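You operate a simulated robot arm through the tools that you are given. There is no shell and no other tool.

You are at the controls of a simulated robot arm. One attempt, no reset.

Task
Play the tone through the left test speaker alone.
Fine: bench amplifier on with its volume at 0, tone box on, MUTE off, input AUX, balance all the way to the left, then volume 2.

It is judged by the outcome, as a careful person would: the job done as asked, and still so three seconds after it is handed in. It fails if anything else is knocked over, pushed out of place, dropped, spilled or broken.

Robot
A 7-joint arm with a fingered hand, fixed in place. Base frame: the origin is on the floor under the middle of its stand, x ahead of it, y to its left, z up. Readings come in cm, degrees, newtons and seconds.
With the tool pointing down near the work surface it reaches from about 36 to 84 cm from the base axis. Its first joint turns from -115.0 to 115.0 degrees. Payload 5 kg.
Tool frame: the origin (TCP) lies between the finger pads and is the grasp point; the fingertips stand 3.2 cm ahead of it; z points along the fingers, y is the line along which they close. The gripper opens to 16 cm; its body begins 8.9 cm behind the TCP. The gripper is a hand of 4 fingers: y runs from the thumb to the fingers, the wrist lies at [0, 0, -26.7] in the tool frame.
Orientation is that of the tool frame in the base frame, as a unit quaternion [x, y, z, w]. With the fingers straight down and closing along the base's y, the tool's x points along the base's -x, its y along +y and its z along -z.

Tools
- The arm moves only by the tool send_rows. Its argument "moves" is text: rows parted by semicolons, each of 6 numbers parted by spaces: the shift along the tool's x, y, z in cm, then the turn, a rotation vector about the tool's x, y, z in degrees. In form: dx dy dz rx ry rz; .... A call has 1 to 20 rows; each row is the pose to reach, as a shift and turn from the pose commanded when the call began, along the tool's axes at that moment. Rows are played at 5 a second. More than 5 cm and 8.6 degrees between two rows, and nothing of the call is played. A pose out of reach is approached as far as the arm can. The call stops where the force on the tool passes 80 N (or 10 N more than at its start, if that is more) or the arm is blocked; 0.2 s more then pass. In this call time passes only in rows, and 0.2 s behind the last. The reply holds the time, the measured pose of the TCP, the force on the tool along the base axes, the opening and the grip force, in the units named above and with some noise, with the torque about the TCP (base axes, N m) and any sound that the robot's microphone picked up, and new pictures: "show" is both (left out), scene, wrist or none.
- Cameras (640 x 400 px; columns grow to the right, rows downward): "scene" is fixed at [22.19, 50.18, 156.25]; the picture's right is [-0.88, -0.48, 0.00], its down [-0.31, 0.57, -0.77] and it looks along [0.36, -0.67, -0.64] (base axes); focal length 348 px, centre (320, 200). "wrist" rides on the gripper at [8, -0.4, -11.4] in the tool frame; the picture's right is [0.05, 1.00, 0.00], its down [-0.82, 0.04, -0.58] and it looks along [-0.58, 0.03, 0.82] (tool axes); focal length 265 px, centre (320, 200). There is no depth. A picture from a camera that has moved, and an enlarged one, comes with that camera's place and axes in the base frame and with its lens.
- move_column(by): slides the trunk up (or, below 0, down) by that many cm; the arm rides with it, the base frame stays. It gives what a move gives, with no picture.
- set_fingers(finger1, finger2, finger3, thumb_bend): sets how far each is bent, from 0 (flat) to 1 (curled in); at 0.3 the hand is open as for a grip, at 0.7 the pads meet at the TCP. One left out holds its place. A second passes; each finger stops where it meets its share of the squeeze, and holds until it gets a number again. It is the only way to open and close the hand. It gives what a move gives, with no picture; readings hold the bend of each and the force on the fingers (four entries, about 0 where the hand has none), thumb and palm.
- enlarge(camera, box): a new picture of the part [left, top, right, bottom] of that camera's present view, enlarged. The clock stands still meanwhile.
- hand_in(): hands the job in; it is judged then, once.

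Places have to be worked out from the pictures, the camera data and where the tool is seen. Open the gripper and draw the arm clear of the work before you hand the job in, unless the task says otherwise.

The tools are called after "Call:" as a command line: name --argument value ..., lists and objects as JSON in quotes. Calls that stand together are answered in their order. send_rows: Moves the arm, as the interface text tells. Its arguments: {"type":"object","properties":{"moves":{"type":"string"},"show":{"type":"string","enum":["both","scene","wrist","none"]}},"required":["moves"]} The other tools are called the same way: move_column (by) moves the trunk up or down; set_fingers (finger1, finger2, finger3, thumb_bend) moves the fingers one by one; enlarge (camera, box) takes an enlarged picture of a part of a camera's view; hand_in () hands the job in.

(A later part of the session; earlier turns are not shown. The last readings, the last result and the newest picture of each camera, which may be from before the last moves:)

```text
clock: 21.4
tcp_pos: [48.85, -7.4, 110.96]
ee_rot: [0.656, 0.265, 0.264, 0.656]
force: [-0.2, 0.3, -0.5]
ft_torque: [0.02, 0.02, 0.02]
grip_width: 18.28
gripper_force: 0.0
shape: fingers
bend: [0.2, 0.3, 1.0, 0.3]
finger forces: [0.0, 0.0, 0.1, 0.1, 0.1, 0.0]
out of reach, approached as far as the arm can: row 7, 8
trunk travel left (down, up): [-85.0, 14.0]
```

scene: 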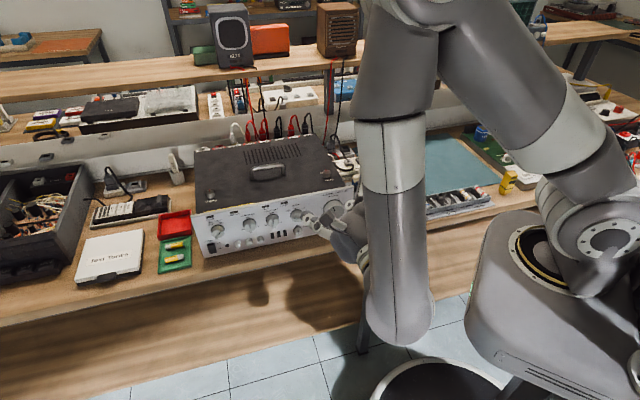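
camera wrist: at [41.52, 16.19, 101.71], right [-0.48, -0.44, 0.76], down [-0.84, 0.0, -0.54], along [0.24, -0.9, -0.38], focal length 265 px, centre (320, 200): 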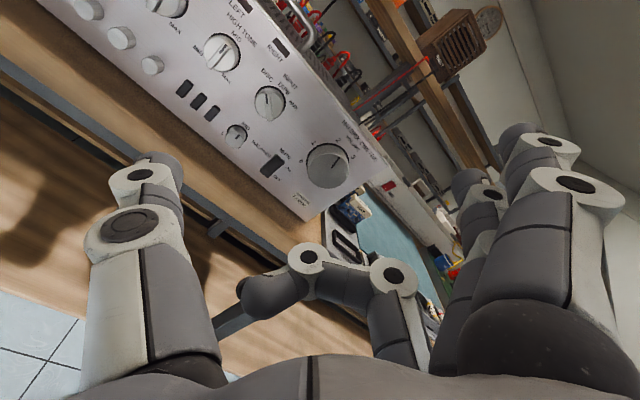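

The limit is a minimum wrist radius around the shoulder, so I need the wrist well above the shoulder. I'll raise the hand 13 cm relative to the trunk and shift right, then lower the trunk.

Call:
send_rows --moves "0 3.3 0 0 0 0; 0 6.6 0 0 0 0; 0 9.9 0 0 0 0; 0 13.2 0 0 0 0; -1.3 14.5 0 0 0 0; -2.6 15 0 0 0 0" --show "both"

```text
clock: 22.8
tcp_pos: [51.64, -6.89, 126.26]
ee_rot: [0.655, 0.265, 0.265, 0.656]
force: [-0.2, 0.0, 0.3]
ft_torque: [0.01, 0.01, -0.01]
grip_width: 18.3
gripper_force: 0.1
shape: fingers
bend: [0.2, 0.3, 1.0, 0.3]
finger forces: [0.0, 0.0, 0.0, 0.1, 0.1, 0.1]
out of reach, approached as far as the arm can: row 1, 2, 3, 4, 5, 6
trunk travel left (down, up): [-85.0, 14.0]
camera wrist: at [49.49, 7.12, 125.83], right [0.04, 0.04, 1.0], down [-0.99, -0.15, 0.04], along [0.15, -0.99, 0.03], focal length 265 px, centre (320, 200)
```

scene: 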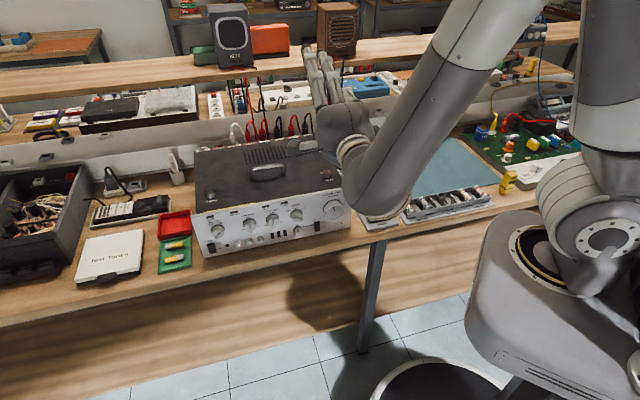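
wrist: 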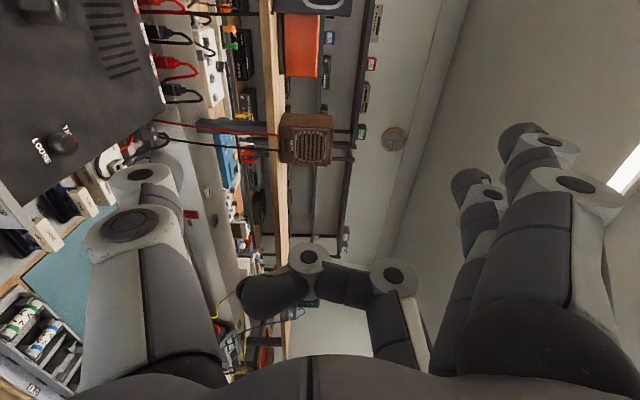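

Empirically the wrist can't come closer than about 32–35 cm to the base axis. Yawing the hand about 10° (pointing slightly rightward) moves the wrist outward, and the knob grip tolerates that; I'll do that and come to rel. height 113 in front of the volume knob.

Call:
send_rows --moves "0 -3 -2 0 -4 0; 0 -6 -4 0 -8 0; -1.5 -9 -4.1 0 -9.6 0; -3 -12 -4.1 0 -9.6 0; -4 -13.3 -4.1 0 -9.6 0" --show "none"

```text
clock: 24.0
tcp_pos: [46.01, -6.52, 112.92]
ee_rot: [0.675, 0.21, 0.21, 0.676]
force: [0.3, -0.1, 0.0]
ft_torque: [0.01, -0.01, 0.0]
grip_width: 18.27
gripper_force: 0.0
shape: fingers
bend: [0.2, 0.3, 1.0, 0.3]
finger forces: [0.1, 0.0, 0.0, 0.0, 0.1, 0.0]
trunk travel left (down, up): [-85.0, 14.0]
```

Reached: TCP at (46.0, -6.5, 112.9), about 37 cm along the panel-normal scale with ~8–10 cm to the knob. I'll narrow the middle finger and thumb and lower the trunk 18 cm, then look.

Call:
set_fingers --finger2 0.42 --thumb_bend 0.42

Call:
move_column --by -18

Call:
send_rows --moves "0 0 0 0 0 0" --show "both"

```text
clock: 25.0
tcp_pos: [46.13, -6.49, 113.0]
ee_rot: [0.675, 0.21, 0.209, 0.676]
force: [0.3, -0.8, -0.1]
ft_torque: [0.03, -0.02, 0.04]
grip_width: 16.01
gripper_force: 0.1
shape: fingers
bend: [0.2, 0.42, 1.0, 0.42]
finger forces: [0.1, 0.1, 0.0, 0.0, 0.0, 0.1]
trunk travel left (down, up): [-85.0, 14.0]
```

```text
clock: 27.0
tcp_pos: [46.03, -6.41, 95.14]
ee_rot: [0.675, 0.211, 0.209, 0.675]
force: [0.2, -0.5, 0.5]
ft_torque: [-0.02, 0.02, 0.0]
grip_width: 16.01
gripper_force: 0.1
shape: fingers
bend: [0.2, 0.42, 1.0, 0.42]
finger forces: [0.1, 0.0, 0.0, 0.0, 0.0, 0.0]
trunk travel left (down, up): [-67.0, 32.0]
```

```text
clock: 27.4
tcp_pos: [46.06, -6.56, 95.06]
ee_rot: [0.675, 0.21, 0.21, 0.675]
force: [0.8, 0.6, -0.5]
ft_torque: [0.02, 0.04, 0.03]
grip_width: 16.02
gripper_force: 0.0
shape: fingers
bend: [0.2, 0.42, 1.0, 0.42]
finger forces: [0.0, 0.0, 0.1, 0.1, 0.0, 0.0]
trunk travel left (down, up): [-67.0, 32.0]
camera wrist: at [46.14, 7.56, 94.58], right [0.04, 0.03, 1.0], down [-1.0, 0.01, 0.04], along [-0.01, -1.0, 0.03], focal length 265 px, centre (320, 200)
```

scene: 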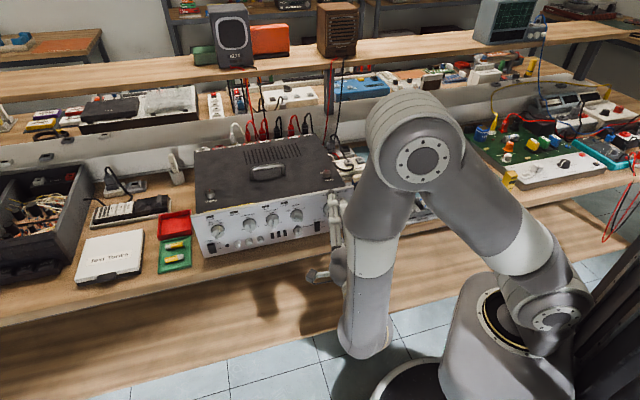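
wrist: 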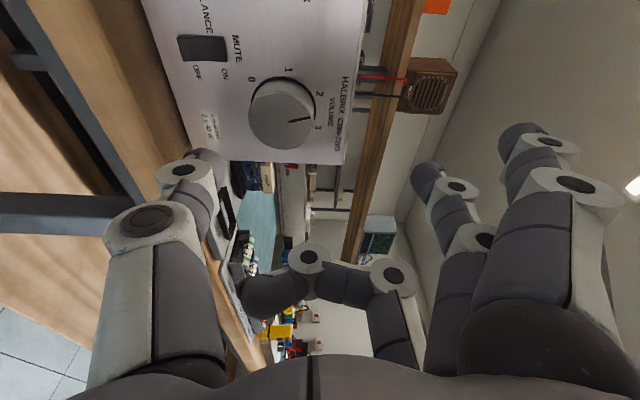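

The camera now sees the volume knob clearly. I'll zoom to locate its centre precisely, to triangulate from two hand positions.

Call:
enlarge --camera "wrist" --box '[200, 40, 360, 170]'

Call:
enlarge --camera "scene" --box '[280, 180, 400, 300]'

```text
3.08 times, centred on (280, 105) of wrist
camera zoom: at [46.14, 7.56, 94.58], right [0.04, 0.03, 1.0], down [-1.0, 0.01, 0.04], along [-0.01, -1.0, 0.03], focal length 817 px, centre (443, 492)
```

zoom: 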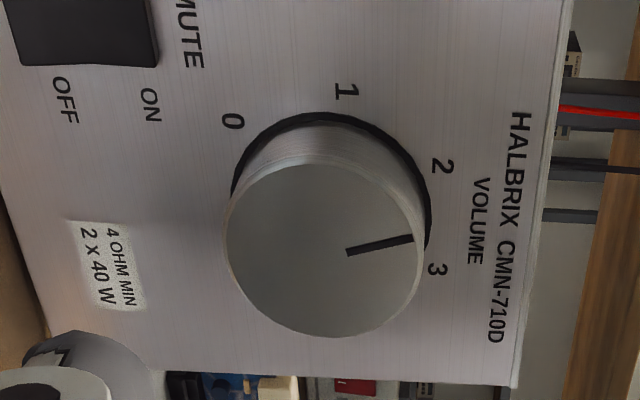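

```text
3.33 times, centred on (340, 240) of scene
camera zoom: at [22.19, 50.18, 156.25], right [-0.88, -0.48, 0.0], down [-0.31, 0.57, -0.77], along [0.36, -0.67, -0.64], focal length 1161 px, centre (253, 67)
```

zoom: 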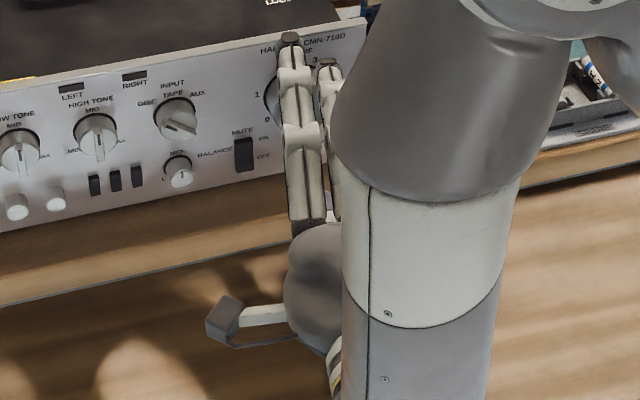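

The volume knob face centre is at about (52.2, -14.3, 91.9), radius 2.6 cm, sticking out 2.2 cm; the pointer is at roughly 2.25. I'll curl finger1, align the tool axis with the knob and advance 5 cm.

Call:
set_fingers --finger1 1

Call:
send_rows --moves "0.4 -1.6 1 0 0 0; 0.86 -3.16 2 0 0 0; 0.86 -3.16 3.5 0 0 0; 0.86 -3.16 5 0 0 0" --show "both"

```text
clock: 28.4
tcp_pos: [46.05, -6.45, 95.0]
ee_rot: [0.675, 0.21, 0.21, 0.676]
force: [-0.8, 0.0, 0.9]
ft_torque: [-0.02, -0.02, 0.0]
grip_width: 6.84
gripper_force: 0.2
shape: fingers
bend: [1.0, 0.42, 1.0, 0.42]
finger forces: [0.0, 0.0, 0.1, 0.0, 0.0, 0.0]
trunk travel left (down, up): [-67.0, 32.0]
```

```text
clock: 29.4
tcp_pos: [49.64, -10.22, 91.78]
ee_rot: [0.676, 0.208, 0.209, 0.676]
force: [0.8, 0.3, -0.4]
ft_torque: [0.0, 0.0, 0.05]
grip_width: 6.84
gripper_force: 0.0
shape: fingers
bend: [1.0, 0.42, 1.0, 0.42]
finger forces: [0.0, 0.0, 0.1, 0.0, 0.1, 0.0]
trunk travel left (down, up): [-67.0, 32.0]
camera wrist: at [49.77, 3.94, 91.36], right [0.04, 0.03, 1.0], down [-1.0, 0.01, 0.04], along [-0.01, -1.0, 0.03], focal length 265 px, centre (320, 200)
```

scene: 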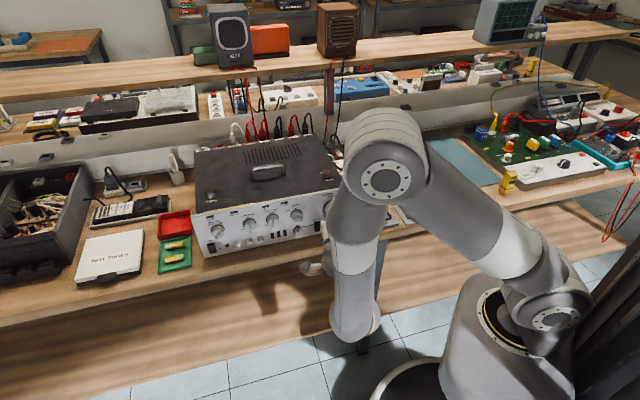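
wrist: 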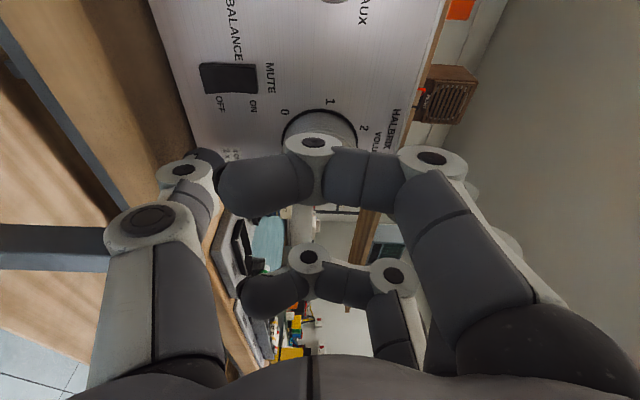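

Finger1 hides the knob in the wrist view; I'll zoom in with both cameras to check clearance.

Call:
enlarge --camera "scene" --box '[285, 180, 365, 250]'

Call:
enlarge --camera "wrist" --box '[160, 90, 480, 290]'

```text
5.71 times, centred on (325, 215) of scene
camera zoom: at [22.19, 50.18, 156.25], right [-0.88, -0.48, 0.0], down [-0.31, 0.57, -0.77], along [0.36, -0.67, -0.64], focal length 1990 px, centre (291, 114)
```

zoom: 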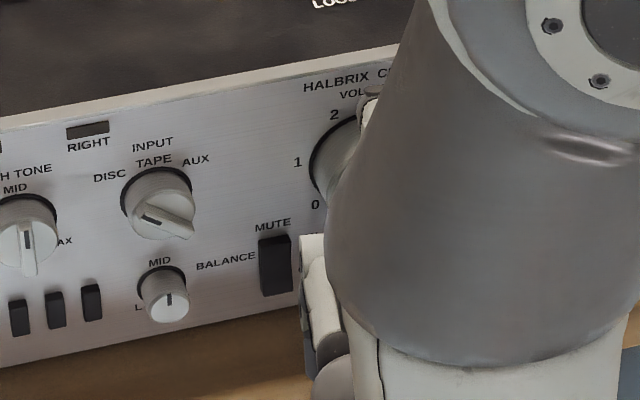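

```text
2.00 times, centred on (320, 190) of wrist
camera zoom: at [49.77, 3.94, 91.36], right [0.04, 0.03, 1.0], down [-1.0, 0.01, 0.04], along [-0.01, -1.0, 0.03], focal length 531 px, centre (320, 220)
```

zoom: 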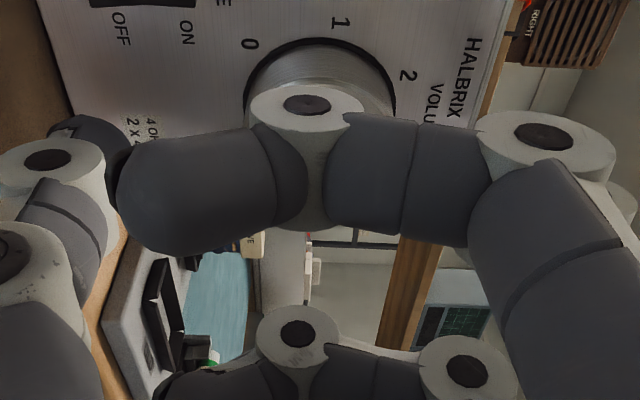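

The knob is centred in the tool's closing direction. I'll advance 1.5 cm more and watch the force.

Call:
send_rows --moves "0 0 0.5 0 0 0; 0 0 1 0 0 0; 0 0 1.5 0 0 0" --show "none"

Call:
set_fingers --finger2 0.5 --thumb_bend 0.5

Call:
enlarge --camera "wrist" --box '[160, 60, 480, 260]'

```text
clock: 30.2
tcp_pos: [50.54, -11.34, 91.82]
ee_rot: [0.676, 0.209, 0.21, 0.675]
force: [0.5, 0.0, -0.4]
ft_torque: [0.05, -0.01, 0.0]
grip_width: 6.84
gripper_force: 0.1
shape: fingers
bend: [1.0, 0.42, 1.0, 0.42]
finger forces: [0.0, 0.0, 0.1, 0.0, 0.0, 0.0]
trunk travel left (down, up): [-67.0, 32.0]
```

```text
clock: 31.2
tcp_pos: [50.43, -11.36, 91.84]
ee_rot: [0.675, 0.21, 0.209, 0.676]
force: [-0.4, 0.3, 0.5]
ft_torque: [-0.01, 0.02, 0.06]
grip_width: 6.22
gripper_force: 0.0
shape: fingers
bend: [1.0, 0.5, 1.0, 0.5]
finger forces: [0.0, 0.0, 0.0, 0.0, 0.1, 0.1]
trunk travel left (down, up): [-67.0, 32.0]
```

```text
2.00 times, centred on (320, 160) of wrist
camera zoom: at [50.55, 2.66, 91.39], right [0.04, 0.03, 1.0], down [-1.0, 0.01, 0.04], along [-0.01, -1.0, 0.03], focal length 531 px, centre (320, 280)
```

zoom: 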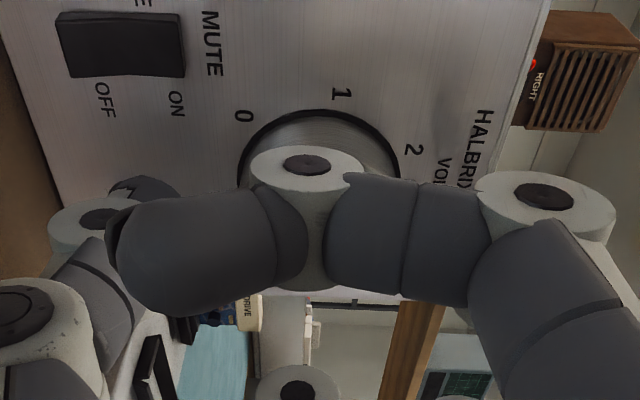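

No contact yet and the fingers straddle the knob. I'll close the middle finger and thumb onto it.

Call:
set_fingers --finger2 0.7 --thumb_bend 0.7

Call:
enlarge --camera "wrist" --box '[160, 60, 480, 260]'

```text
clock: 32.2
tcp_pos: [50.36, -11.32, 91.76]
ee_rot: [0.675, 0.209, 0.21, 0.675]
force: [-5.3, 3.9, -1.0]
ft_torque: [-0.15, -0.13, -0.05]
grip_width: 5.24
gripper_force: 14.4
shape: fingers
bend: [1.0, 0.63, 1.0, 0.67]
finger forces: [0.0, 18.4, 0.0, 0.1, 9.8, 0.0]
trunk travel left (down, up): [-67.0, 32.0]
```

```text
2.00 times, centred on (320, 160) of wrist
camera zoom: at [50.51, 2.71, 91.4], right [0.04, 0.03, 1.0], down [-1.0, 0.01, 0.04], along [-0.01, -1.0, 0.03], focal length 531 px, centre (320, 280)
```

zoom: 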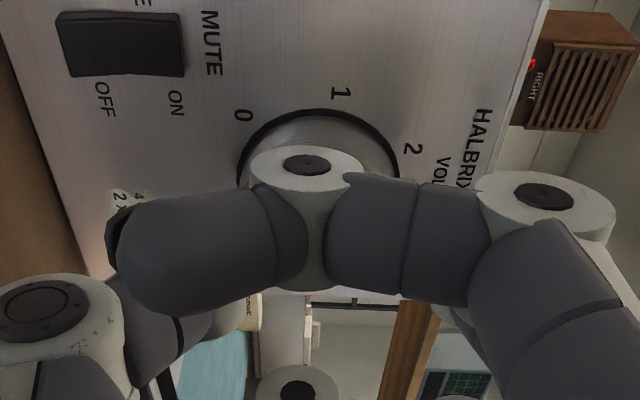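

Gripped the knob: width 5.24 cm matches its diameter. I'll turn it counter-clockwise gently by 24° and check the torque.

Call:
send_rows --moves "0 0 0 0 0 -6; 0 0 0 0 0 -12; 0 0 0 0 0 -18; 0 0 0 0 0 -24" --show "both"

Call:
enlarge --camera "wrist" --box '[160, 60, 480, 260]'

```text
clock: 33.2
tcp_pos: [50.42, -11.27, 92.01]
ee_rot: [0.616, 0.345, 0.065, 0.705]
force: [-4.6, 10.1, 9.6]
ft_torque: [-0.47, -0.31, 0.16]
grip_width: 5.02
gripper_force: 7.5
shape: fingers
bend: [1.0, 0.66, 1.0, 0.7]
finger forces: [0.0, 15.8, 0.0, 0.0, 0.0, 0.0]
trunk travel left (down, up): [-67.0, 32.0]
camera wrist: at [49.77, 2.27, 88.25], right [0.37, 0.26, 0.89], down [-0.93, 0.06, 0.37], along [0.04, -0.96, 0.26], focal length 265 px, centre (320, 200)
```

scene: 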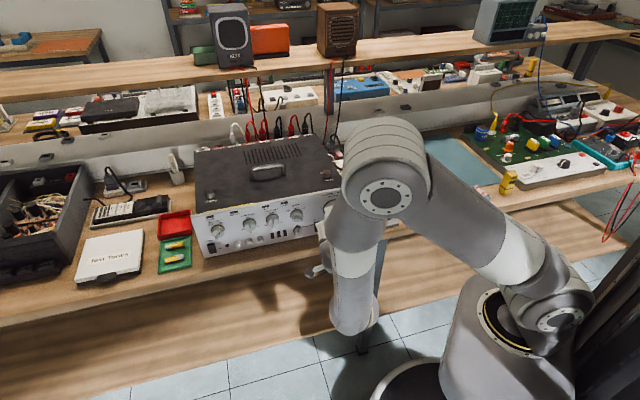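
wrist: 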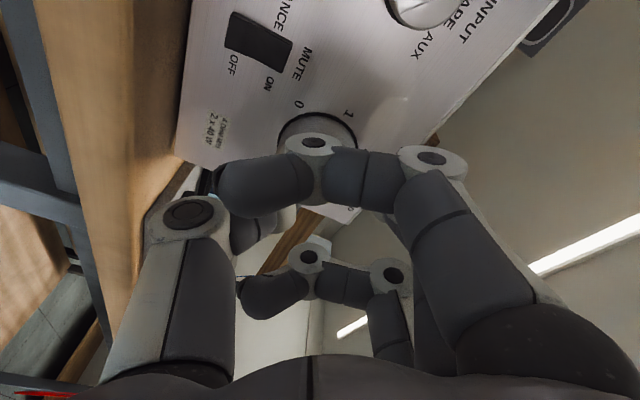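

```text
2.00 times, centred on (320, 160) of wrist
camera zoom: at [49.77, 2.27, 88.25], right [0.37, 0.26, 0.89], down [-0.93, 0.06, 0.37], along [0.04, -0.96, 0.26], focal length 531 px, centre (320, 280)
```

zoom: 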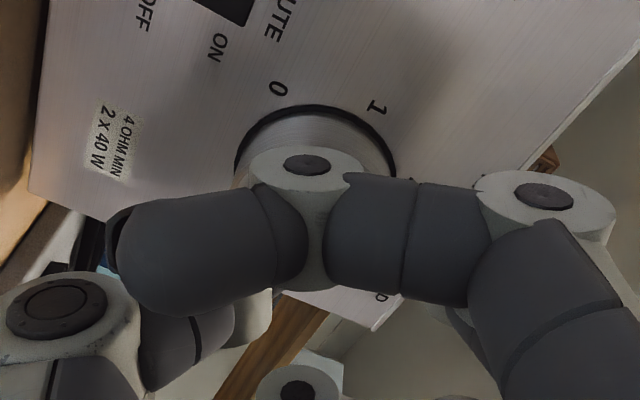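

The thumb lost contact (its bend target was reached), so the knob's centre lies a little toward the finger side. I'll shift 0.4 cm toward the finger and squeeze further.

Call:
send_rows --moves "0 0.2 0 0 0 0; 0 0.4 0 0 0 0" --show "none"

Call:
set_fingers --finger2 0.85 --thumb_bend 0.85

```text
clock: 33.8
tcp_pos: [50.46, -11.25, 92.26]
ee_rot: [0.616, 0.346, 0.064, 0.704]
force: [-3.2, 6.1, 6.2]
ft_torque: [-0.26, -0.18, 0.1]
grip_width: 5.05
gripper_force: 5.6
shape: fingers
bend: [1.0, 0.67, 1.0, 0.7]
finger forces: [0.0, 11.5, 0.2, 0.0, 0.0, 0.0]
trunk travel left (down, up): [-67.0, 32.0]
```

```text
clock: 34.8
tcp_pos: [50.38, -11.27, 92.23]
ee_rot: [0.617, 0.345, 0.064, 0.704]
force: [-1.0, 3.2, 5.4]
ft_torque: [-0.14, -0.1, 0.04]
grip_width: 4.71
gripper_force: 5.8
shape: fingers
bend: [1.0, 0.67, 1.0, 0.83]
finger forces: [0.0, 12.7, 0.0, 0.0, 0.0, 0.0]
trunk travel left (down, up): [-67.0, 32.0]
```

The thumb slipped past the knob's front without touching. I'll open, back off 4 cm, and look at the knob and the fingertip geometry at the closing bend.

Call:
set_fingers --finger2 0.5 --thumb_bend 0.5

Call:
send_rows --moves "0 0 -1.5 0 0 0; 0 0 -3 0 0 0; 0 0 -4.5 0 0 0" --show "none"

Call:
set_fingers --finger1 0 --finger2 0.63 --thumb_bend 0.63

Call:
enlarge --camera "wrist" --box '[160, 60, 480, 260]'

Call:
enlarge --camera "wrist" --box '[0, 0, 640, 400]'

```text
clock: 35.8
tcp_pos: [50.57, -11.23, 92.2]
ee_rot: [0.617, 0.346, 0.065, 0.704]
force: [-0.9, -0.7, -0.3]
ft_torque: [0.03, 0.03, 0.03]
grip_width: 6.17
gripper_force: 0.0
shape: fingers
bend: [1.0, 0.5, 1.0, 0.5]
finger forces: [0.0, 0.1, 0.0, 0.0, 0.0, 0.0]
trunk travel left (down, up): [-67.0, 32.0]
```

```text
clock: 36.6
tcp_pos: [47.99, -7.66, 92.16]
ee_rot: [0.617, 0.345, 0.064, 0.704]
force: [0.6, 0.0, 0.0]
ft_torque: [0.02, -0.01, 0.01]
grip_width: 6.19
gripper_force: 0.0
shape: fingers
bend: [1.0, 0.5, 1.0, 0.5]
finger forces: [0.0, 0.0, 0.0, 0.1, 0.0, 0.1]
trunk travel left (down, up): [-67.0, 32.0]
```

```text
clock: 37.6
tcp_pos: [48.07, -7.72, 92.18]
ee_rot: [0.617, 0.346, 0.064, 0.704]
force: [0.0, 0.1, -0.1]
ft_torque: [0.01, -0.02, -0.01]
grip_width: 14.21
gripper_force: 0.1
shape: fingers
bend: [0.0, 0.63, 1.0, 0.63]
finger forces: [0.0, 0.0, 0.0, 0.1, 0.1, 0.1]
trunk travel left (down, up): [-67.0, 32.0]
```

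```text
2.00 times, centred on (320, 160) of wrist
camera zoom: at [47.45, 5.88, 88.52], right [0.37, 0.26, 0.89], down [-0.93, 0.06, 0.37], along [0.04, -0.96, 0.26], focal length 531 px, centre (320, 280)
```

zoom: 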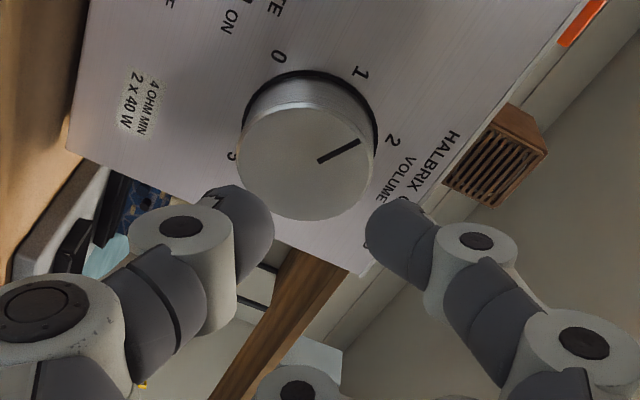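

```text
1.00 times, centred on (320, 200) of wrist (not enlarged: the box is as wide or as high as the picture)
camera zoom: at [47.45, 5.88, 88.52], right [0.37, 0.26, 0.89], down [-0.93, 0.06, 0.37], along [0.04, -0.96, 0.26], focal length 265 px, centre (320, 200)
```

zoom: 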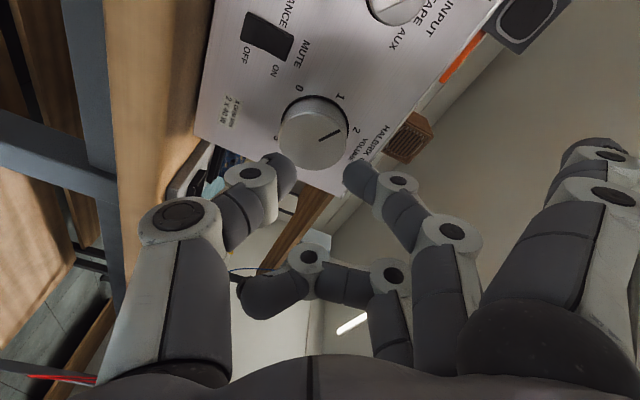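

The wrist view shows the knob did turn, now at about 1.6–1.7; the tips were just too shallow on the rim. I'll re-centre (0.4 cm toward thumb), curl finger1, open to 0.48, and go about 0.9 cm deeper than before.

Call:
set_fingers --finger1 1 --finger2 0.47 --thumb_bend 0.47

Call:
send_rows --moves "0.07 -0.2 1.5 0 0 0; 0.15 -0.43 3 0 0 0; 0.15 -0.43 4 0 0 0; 0.15 -0.43 4.7 0 0 0; 0.15 -0.43 5.2 0 0 0" --show "none"

Call:
set_fingers --finger2 0.7 --thumb_bend 0.7

```text
clock: 38.6
tcp_pos: [47.97, -7.64, 92.19]
ee_rot: [0.617, 0.346, 0.064, 0.704]
force: [-0.4, -0.4, -0.3]
ft_torque: [0.05, 0.0, 0.02]
grip_width: 6.38
gripper_force: 0.1
shape: fingers
bend: [1.0, 0.47, 1.0, 0.47]
finger forces: [0.0, 0.0, 0.0, 0.1, 0.1, 0.0]
trunk travel left (down, up): [-67.0, 32.0]
```

```text
clock: 39.8
tcp_pos: [50.74, -11.96, 91.81]
ee_rot: [0.618, 0.345, 0.063, 0.704]
force: [-0.1, -0.5, 0.2]
ft_torque: [-0.02, 0.02, 0.01]
grip_width: 6.38
gripper_force: 0.0
shape: fingers
bend: [1.0, 0.47, 1.0, 0.47]
finger forces: [0.0, 0.0, 0.1, 0.0, 0.0, 0.0]
trunk travel left (down, up): [-67.0, 32.0]
```

```text
clock: 40.8
tcp_pos: [50.81, -12.05, 91.72]
ee_rot: [0.617, 0.347, 0.063, 0.703]
force: [-4.0, -3.9, -13.5]
ft_torque: [0.33, 0.17, -0.19]
grip_width: 5.52
gripper_force: 12.6
shape: fingers
bend: [1.0, 0.59, 1.0, 0.63]
finger forces: [0.1, 7.4, 0.0, 0.0, 18.4, 0.0]
trunk travel left (down, up): [-67.0, 32.0]
```

Better grip now (both sides loaded, width ~5.5). I'll ease 0.15 cm toward the thumb and turn counter-clockwise 32°.

Call:
send_rows --moves "0 -0.15 0 0 0 0; 0 -0.15 0 0 0 -8; 0 -0.15 0 0 0 -16; 0 -0.15 0 0 0 -24; 0 -0.15 0 0 0 -32" --show "wrist"

```text
clock: 42.0
tcp_pos: [50.77, -11.78, 91.78]
ee_rot: [0.497, 0.502, -0.132, 0.696]
force: [-10.7, 4.4, -1.9]
ft_torque: [0.18, 0.21, -0.46]
grip_width: 5.2
gripper_force: 12.9
shape: fingers
bend: [1.0, 0.6, 1.0, 0.67]
finger forces: [0.1, 6.4, 0.0, 0.1, 19.3, 0.0]
trunk travel left (down, up): [-67.0, 32.0]
camera wrist: at [47.67, 0.01, 84.8], right [0.71, 0.49, 0.51], down [-0.67, 0.24, 0.7], along [0.22, -0.84, 0.5], focal length 265 px, centre (320, 200)
```

wrist: 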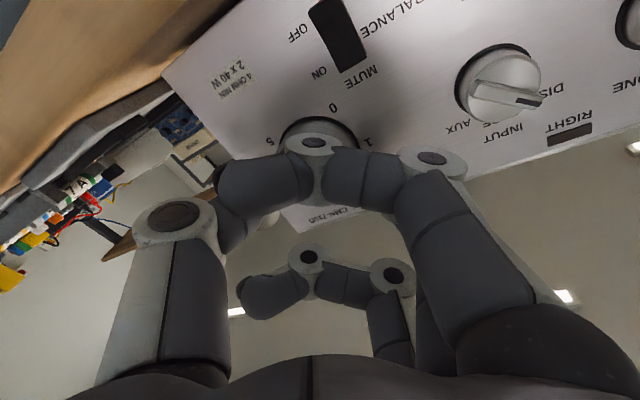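

The grip holds and the knob turned. Continue another 32° counter-clockwise.

Call:
send_rows --moves "0 0 0 0 0 -8; 0 0 0 0 0 -16; 0 0 0 0 0 -24; 0 0 0 0 0 -32" --show "wrist"

```text
clock: 43.0
tcp_pos: [50.79, -11.89, 91.48]
ee_rot: [0.34, 0.62, -0.319, 0.631]
force: [-10.9, 6.1, -11.6]
ft_torque: [0.34, 0.09, -0.35]
grip_width: 5.23
gripper_force: 12.8
shape: fingers
bend: [1.0, 0.61, 1.0, 0.67]
finger forces: [0.0, 7.5, 0.0, 0.0, 18.6, 0.0]
trunk travel left (down, up): [-67.0, 32.0]
camera wrist: at [44.14, -2.5, 83.52], right [0.82, 0.57, -0.02], down [-0.31, 0.48, 0.82], along [0.47, -0.67, 0.58], focal length 265 px, centre (320, 200)
```

wrist: 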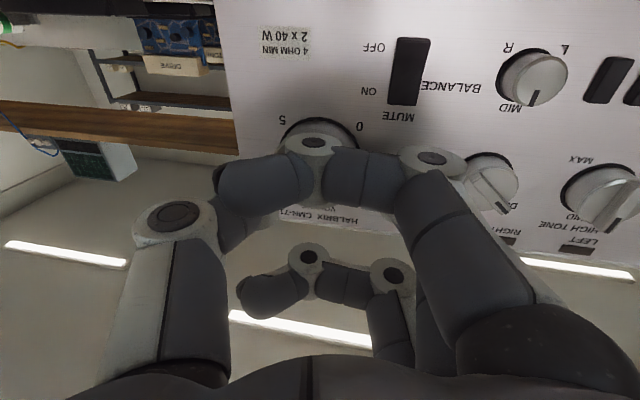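

Balance R/L labels are visible too. Continue another 24° counter-clockwise, expecting the stop near 0.

Call:
send_rows --moves "0 0 0 0 0 -8; 0 0 0 0 0 -16; 0 0 0 0 0 -24" --show "none"

Call:
send_rows --moves "0 0 0 0 0 -6; 0 0 0 0 0 -12" --show "both"

```text
clock: 43.8
tcp_pos: [50.84, -11.95, 91.88]
ee_rot: [0.204, 0.676, -0.444, 0.552]
force: [-12.6, 6.9, -1.9]
ft_torque: [0.26, -0.47, -0.47]
grip_width: 5.22
gripper_force: 16.6
shape: fingers
bend: [1.0, 0.6, 1.0, 0.67]
finger forces: [0.0, 9.4, 0.1, 0.0, 23.9, 0.0]
trunk travel left (down, up): [-67.0, 32.0]
```

```text
clock: 44.4
tcp_pos: [50.73, -11.92, 91.79]
ee_rot: [0.132, 0.694, -0.499, 0.502]
force: [-14.1, 4.9, -4.8]
ft_torque: [0.17, -0.41, -0.6]
grip_width: 5.23
gripper_force: 15.3
shape: fingers
bend: [1.0, 0.6, 1.0, 0.67]
finger forces: [0.0, 6.4, 0.0, 0.0, 23.5, 0.0]
trunk travel left (down, up): [-67.0, 32.0]
camera wrist: at [40.23, -5.13, 85.25], right [0.66, 0.45, -0.6], down [0.08, 0.76, 0.65], along [0.75, -0.48, 0.46], focal length 265 px, centre (320, 200)
```

scene: 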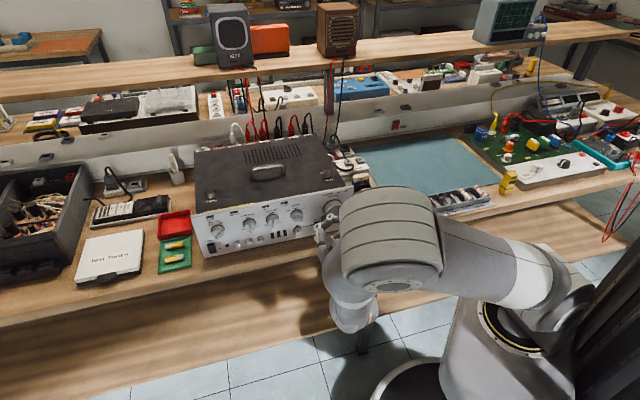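
wrist: 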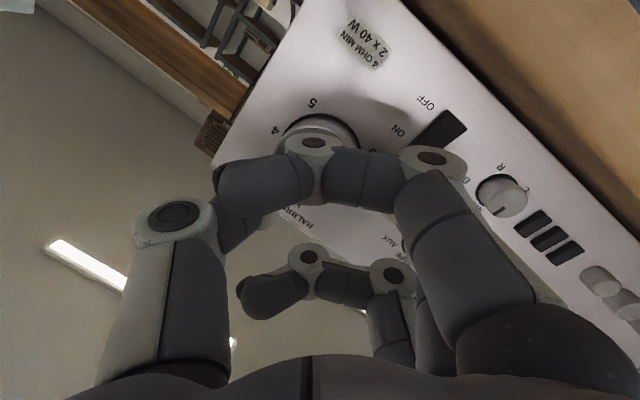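

The elbow dropped and now the scene camera sees the volume knob; zooming in to read it.

Call:
enlarge --camera "scene" --box '[290, 180, 370, 240]'

Call:
enlarge --camera "scene" --box '[318, 190, 348, 215]'

```text
6.67 times, centred on (330, 210) of scene
camera zoom: at [22.19, 50.18, 156.25], right [-0.88, -0.48, 0.0], down [-0.31, 0.57, -0.77], along [0.36, -0.67, -0.64], focal length 2322 px, centre (253, 133)
```

zoom: 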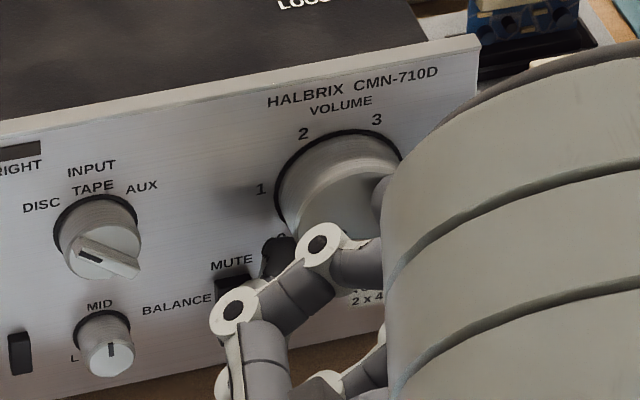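

```text
16.00 times, centred on (333, 202) of scene
camera zoom: at [22.19, 50.18, 156.25], right [-0.88, -0.48, 0.0], down [-0.31, 0.57, -0.77], along [0.36, -0.67, -0.64], focal length 5573 px, centre (112, 160)
```

zoom: 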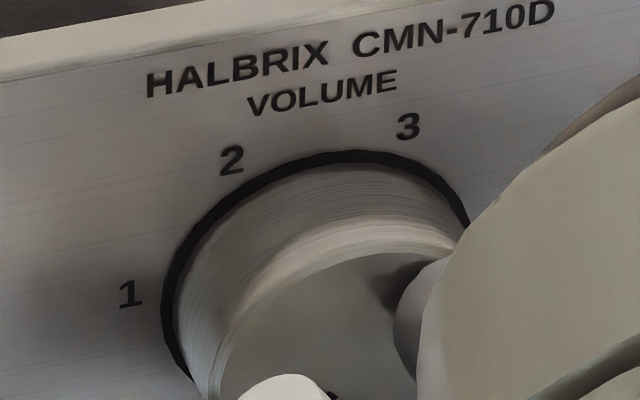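

The reaction torque rose to ~0.5 N·m over the last turns, so the knob seems to be at its 0 stop. I'll open the fingers, back off and check the pointer.

Call:
set_fingers --finger2 0.45 --thumb_bend 0.45

Call:
send_rows --moves "0 0 -1.5 0 0 0; 0 0 -3 0 0 0; 0 0 -4.5 0 0 0; 0 0 -6 0 0 0" --show "none"

Call:
set_fingers --finger1 0.1

Call:
send_rows --moves "0 0 0 0 0 0" --show "both"

```text
clock: 45.4
tcp_pos: [50.8, -11.78, 91.71]
ee_rot: [0.131, 0.695, -0.497, 0.503]
force: [1.9, 6.4, 7.2]
ft_torque: [0.25, -0.49, 0.39]
grip_width: 6.56
gripper_force: 5.7
shape: fingers
bend: [1.0, 0.45, 1.0, 0.45]
finger forces: [0.0, 10.7, 0.0, 0.1, 0.0, 0.0]
trunk travel left (down, up): [-67.0, 32.0]
```

```text
clock: 46.4
tcp_pos: [47.45, -6.84, 91.69]
ee_rot: [0.131, 0.695, -0.498, 0.501]
force: [-0.1, 0.6, -0.1]
ft_torque: [-0.04, 0.02, 0.02]
grip_width: 6.53
gripper_force: 0.0
shape: fingers
bend: [1.0, 0.45, 1.0, 0.45]
finger forces: [0.0, 0.1, 0.0, 0.0, 0.0, 0.0]
trunk travel left (down, up): [-67.0, 32.0]
```

```text
clock: 47.4
tcp_pos: [47.36, -6.88, 91.58]
ee_rot: [0.132, 0.695, -0.498, 0.502]
force: [-0.1, -0.1, 0.4]
ft_torque: [0.0, 0.02, 0.03]
grip_width: 16.56
gripper_force: 0.0
shape: fingers
bend: [0.1, 0.45, 1.0, 0.45]
finger forces: [0.0, 0.1, 0.0, 0.1, 0.1, 0.0]
trunk travel left (down, up): [-67.0, 32.0]
```

```text
clock: 47.8
tcp_pos: [47.43, -6.99, 91.69]
ee_rot: [0.132, 0.694, -0.497, 0.503]
force: [-0.3, 0.2, 0.7]
ft_torque: [0.04, 0.03, 0.0]
grip_width: 16.58
gripper_force: 0.0
shape: fingers
bend: [0.1, 0.45, 1.0, 0.45]
finger forces: [0.1, 0.1, 0.0, 0.0, 0.1, 0.1]
trunk travel left (down, up): [-67.0, 32.0]
camera wrist: at [36.99, -0.15, 85.14], right [0.66, 0.45, -0.6], down [0.08, 0.75, 0.65], along [0.75, -0.48, 0.46], focal length 265 px, centre (320, 200)
```

scene: 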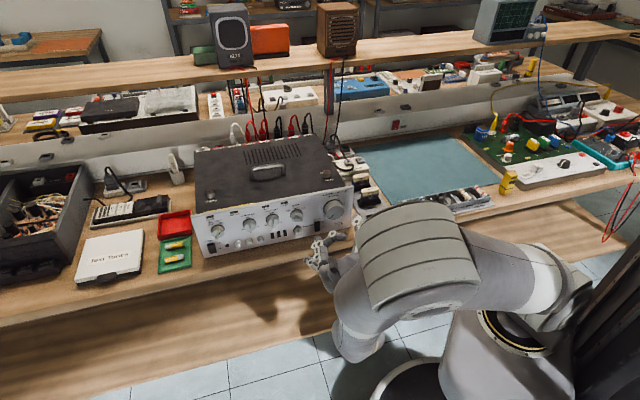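
wrist: 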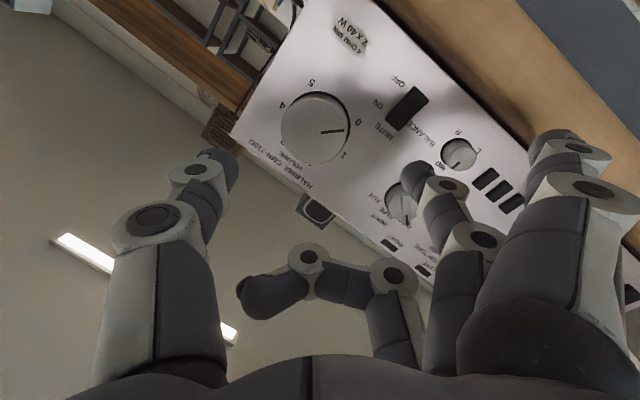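

The volume mark points near 0. While opening, a finger touched something (10.7 N, likely near the MUTE rocker); zooming in to check both.

Call:
enlarge --camera "wrist" --box '[260, 60, 480, 190]'

Call:
enlarge --camera "scene" --box '[280, 185, 360, 240]'

Call:
enlarge --camera "scene" --box '[180, 170, 360, 270]'

```text
2.91 times, centred on (370, 125) of wrist
camera zoom: at [36.99, -0.15, 85.14], right [0.66, 0.45, -0.6], down [0.08, 0.75, 0.65], along [0.75, -0.48, 0.46], focal length 772 px, centre (174, 418)
```

zoom: 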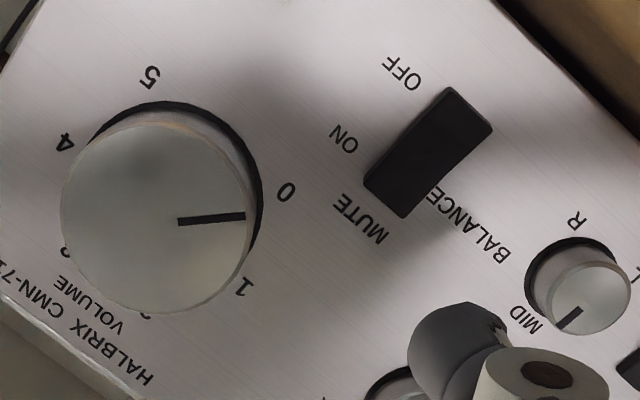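

```text
7.27 times, centred on (320, 212) of scene
camera zoom: at [22.19, 50.18, 156.25], right [-0.88, -0.48, 0.0], down [-0.31, 0.57, -0.77], along [0.36, -0.67, -0.64], focal length 2533 px, centre (320, 109)
```

zoom: 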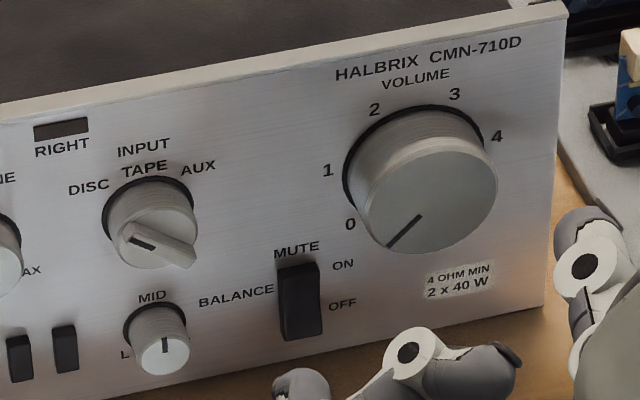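

```text
3.56 times, centred on (270, 220) of scene
camera zoom: at [22.19, 50.18, 156.25], right [-0.88, -0.48, 0.0], down [-0.31, 0.57, -0.77], along [0.36, -0.67, -0.64], focal length 1238 px, centre (498, 129)
```

zoom: 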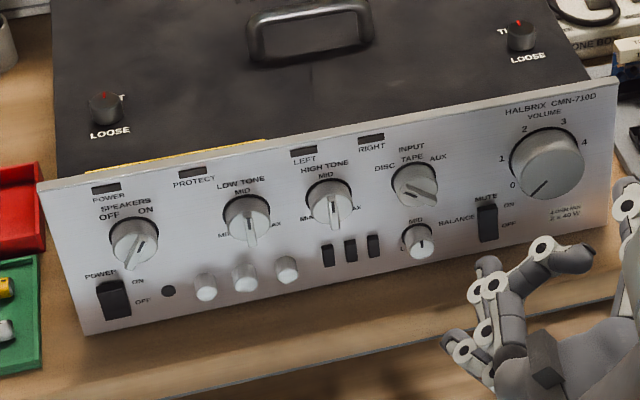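

Volume is now at 0 and MUTE/others are unchanged. Next is POWER: I'll make a poking finger (finger1 extended, the rest curled) and roll 56° so the finger hangs below the tool axis with the camera on the right.

Call:
set_fingers --finger1 0.55 --finger2 1 --finger3 1 --thumb_bend 1

Call:
send_rows --moves "0 0 0 0 0 -8; 0 0 0 0 0 -16; 0 0 0 0 0 -24; 0 0 0 0 0 -32; 0 0 0 0 0 -40; 0 0 0 0 0 -48; 0 0 0 0 0 -56" --show "both"

```text
clock: 48.8
tcp_pos: [47.47, -6.87, 91.57]
ee_rot: [0.131, 0.695, -0.498, 0.502]
force: [0.3, 0.4, 0.4]
ft_torque: [-0.01, 0.0, 0.0]
grip_width: 4.83
gripper_force: 0.1
shape: fingers
bend: [0.55, 0.93, 1.0, 1.0]
finger forces: [0.0, 0.1, 0.0, 0.0, 0.1, 0.1]
trunk travel left (down, up): [-67.0, 32.0]
```

```text
clock: 50.4
tcp_pos: [47.47, -6.85, 91.81]
ee_rot: [0.211, -0.675, 0.675, -0.209]
force: [0.4, -0.6, -0.7]
ft_torque: [0.0, -0.02, 0.0]
grip_width: 4.84
gripper_force: 0.0
shape: fingers
bend: [0.55, 0.93, 1.0, 1.0]
finger forces: [0.0, 0.0, 0.1, 0.1, 0.0, 0.0]
trunk travel left (down, up): [-67.0, 32.0]
camera wrist: at [34.35, -1.95, 92.14], right [-0.04, -0.03, -1.0], down [0.34, 0.94, -0.04], along [0.94, -0.35, -0.03], focal length 265 px, centre (320, 200)
```

scene: 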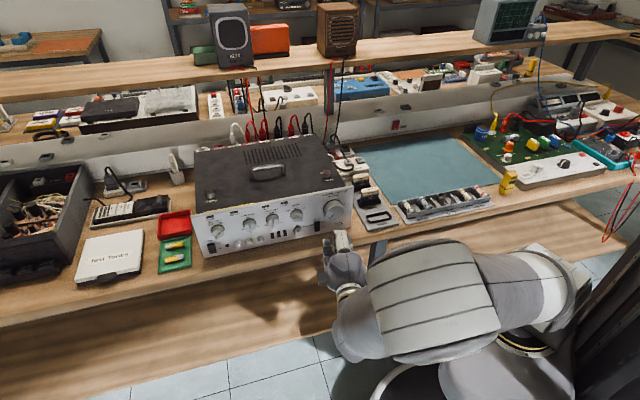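
wrist: 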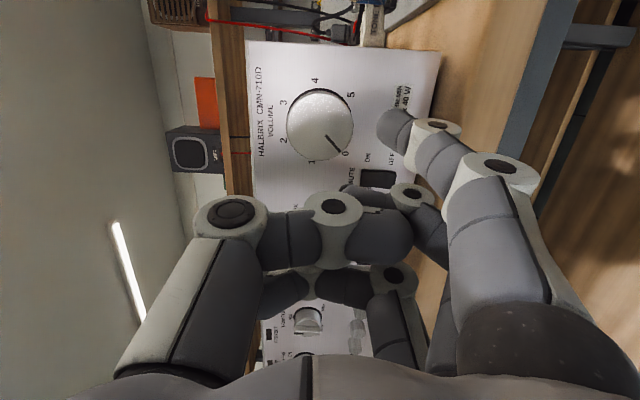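

Good view of finger1 past the others. I'll zoom to measure its tip in the tool frame.

Call:
enlarge --camera "wrist" --box '[320, 70, 480, 210]'

Call:
enlarge --camera "scene" --box '[300, 200, 400, 300]'

```text
2.86 times, centred on (400, 140) of wrist
camera zoom: at [34.35, -1.95, 92.14], right [-0.04, -0.03, -1.0], down [0.34, 0.94, -0.04], along [0.94, -0.35, -0.03], focal length 758 px, centre (91, 371)
```

zoom: 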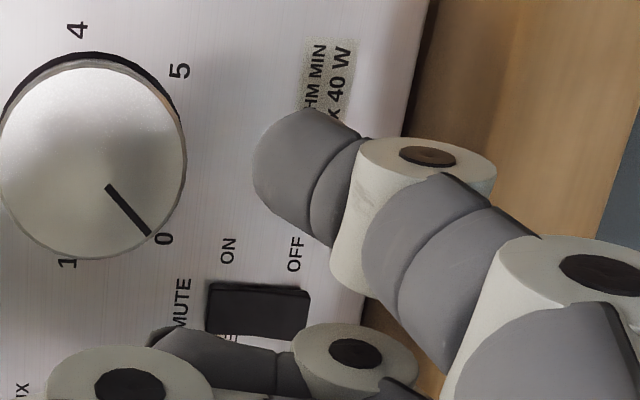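

```text
4.00 times, centred on (350, 250) of scene
camera zoom: at [22.19, 50.18, 156.25], right [-0.88, -0.48, 0.0], down [-0.31, 0.57, -0.77], along [0.36, -0.67, -0.64], focal length 1393 px, centre (200, 0)
```

zoom: 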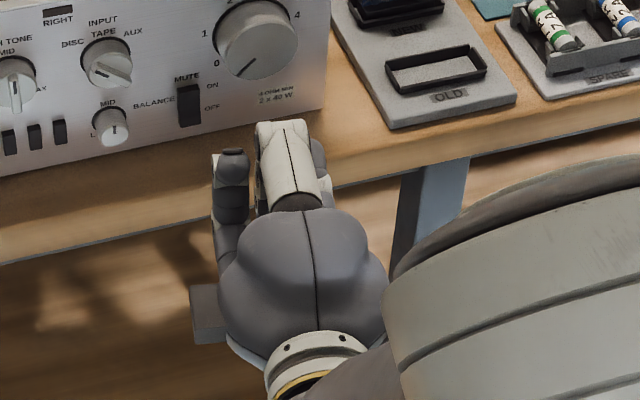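

Fingertip is at about tool (3.3, 3.7, 2.3) with its front near z=3.2. POWER's upper half I place near (77.4, 8.8, 87.9). I'll slide left along the panel with 9–10 cm standoff and straighten the yaw.

Call:
send_rows --moves "-4.4 0 -0.9 0 -1.2 0; -8.7 0 -1.7 0 -2.4 0; -13.1 0 -2.6 0 -3.6 0; -17.4 0 -3.5 0 -4.8 0; -21.8 0 -4.3 0 -6 0; -26.2 0 -5.2 0 -7.2 0; -30.5 0.2 -6 0 -8.4 0; -34.9 0.3 -6.9 0 -9.6 0" --show "both"

```text
clock: 52.2
tcp_pos: [72.4, 18.49, 91.44]
ee_rot: [0.266, -0.655, 0.656, -0.264]
force: [-0.7, 0.1, 0.1]
ft_torque: [-0.02, -0.02, -0.03]
grip_width: 4.85
gripper_force: 0.1
shape: fingers
bend: [0.55, 0.93, 1.0, 1.0]
finger forces: [0.1, 0.0, 0.1, 0.0, 0.0, 0.0]
trunk travel left (down, up): [-67.0, 32.0]
camera wrist: at [58.54, 21.26, 91.87], right [-0.04, -0.04, -1.0], down [0.18, 0.98, -0.04], along [0.98, -0.19, -0.03], focal length 265 px, centre (320, 200)
```

scene: 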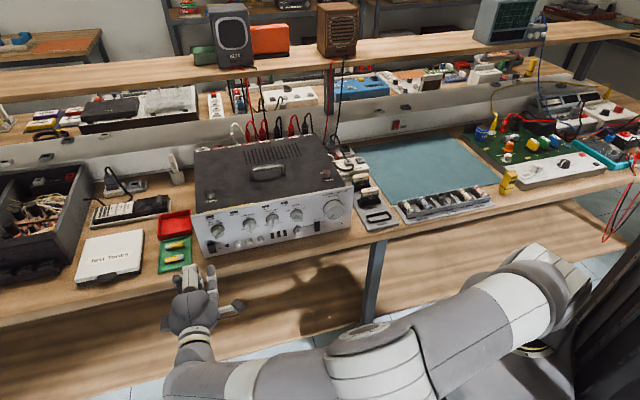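
wrist: 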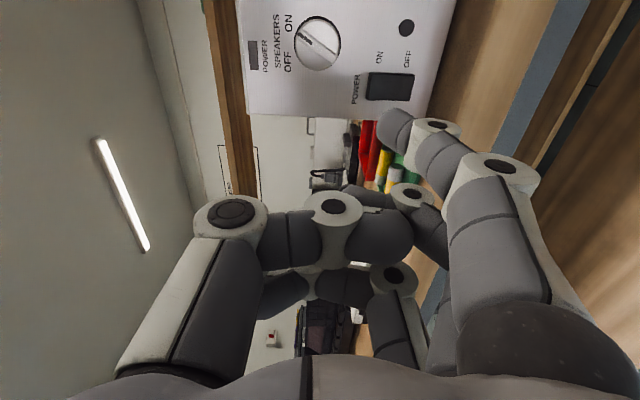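

The POWER rocker is in clear view beside my fingertip. Zoom for precise aiming.

Call:
enlarge --camera "wrist" --box '[330, 40, 470, 160]'

Call:
enlarge --camera "scene" --box '[160, 220, 260, 320]'

```text
3.33 times, centred on (400, 100) of wrist
camera zoom: at [58.54, 21.26, 91.87], right [-0.04, -0.04, -1.0], down [0.18, 0.98, -0.04], along [0.98, -0.19, -0.03], focal length 885 px, centre (53, 533)
```

zoom: 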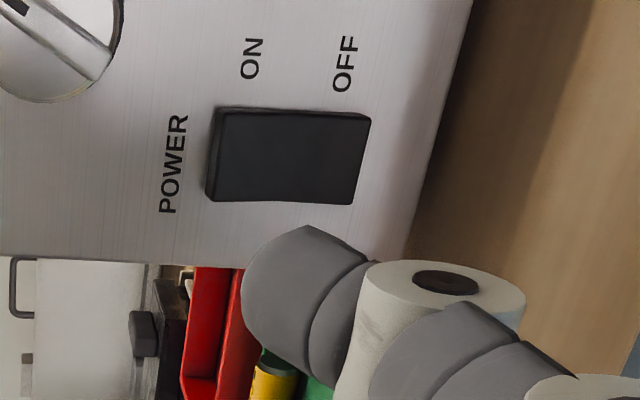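

```text
4.00 times, centred on (210, 270) of scene
camera zoom: at [22.19, 50.18, 156.25], right [-0.88, -0.48, 0.0], down [-0.31, 0.57, -0.77], along [0.36, -0.67, -0.64], focal length 1393 px, centre (760, -80)
```

zoom: 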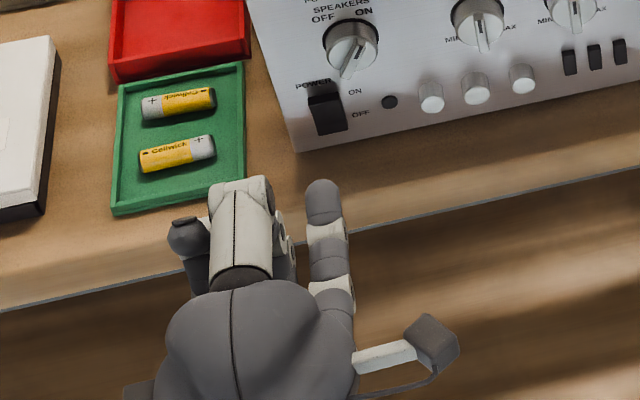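

Aim: shift 0.2 right, 0.85 down, and advance. First 5.5 cm of the ~7.3 cm to contact.

Call:
send_rows --moves "0.1 0.4 1.5 0 0 0; 0.2 0.85 3 0 0 0; 0.2 0.85 4.5 0 0 0; 0.2 0.85 5.5 0 0 0" --show "wrist"

Call:
enlarge --camera "wrist" --box '[330, 40, 470, 160]'

Call:
enlarge --camera "scene" --box '[180, 210, 260, 290]'

```text
clock: 53.2
tcp_pos: [76.15, 14.41, 90.41]
ee_rot: [-0.266, 0.655, -0.655, 0.266]
force: [-0.2, 0.1, -0.3]
ft_torque: [0.01, -0.04, 0.03]
grip_width: 4.87
gripper_force: 0.0
shape: fingers
bend: [0.55, 0.93, 1.0, 1.0]
finger forces: [0.2, 0.0, 0.0, 0.0, 0.0, 0.1]
trunk travel left (down, up): [-67.0, 32.0]
camera wrist: at [62.24, 17.1, 90.85], right [-0.04, -0.04, -1.0], down [0.18, 0.98, -0.04], along [0.98, -0.19, -0.03], focal length 265 px, centre (320, 200)
```

wrist: 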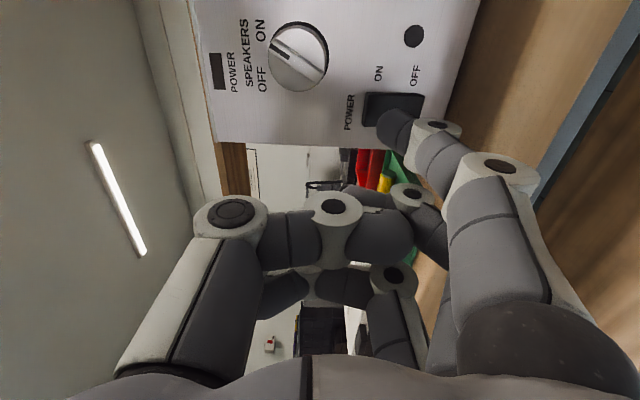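

```text
3.33 times, centred on (400, 100) of wrist
camera zoom: at [62.24, 17.1, 90.85], right [-0.04, -0.04, -1.0], down [0.18, 0.98, -0.04], along [0.98, -0.19, -0.03], focal length 885 px, centre (53, 533)
```

zoom: 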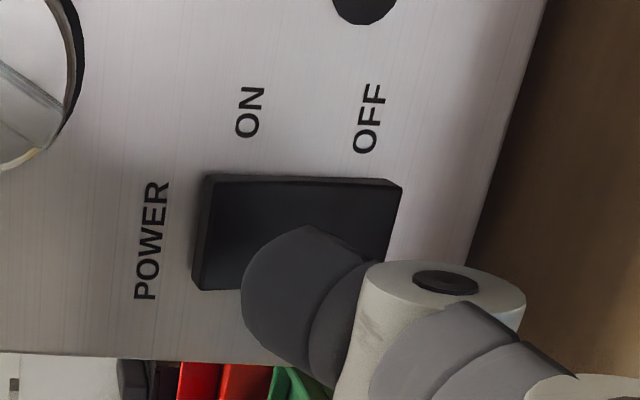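

```text
5.00 times, centred on (220, 250) of scene
camera zoom: at [22.19, 50.18, 156.25], right [-0.88, -0.48, 0.0], down [-0.31, 0.57, -0.77], along [0.36, -0.67, -0.64], focal length 1742 px, centre (820, -50)
```

zoom: 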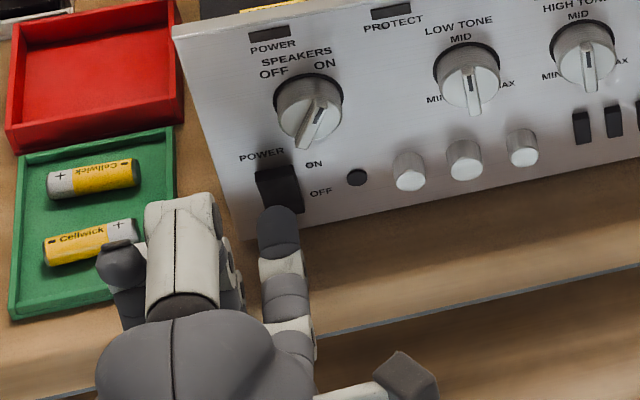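

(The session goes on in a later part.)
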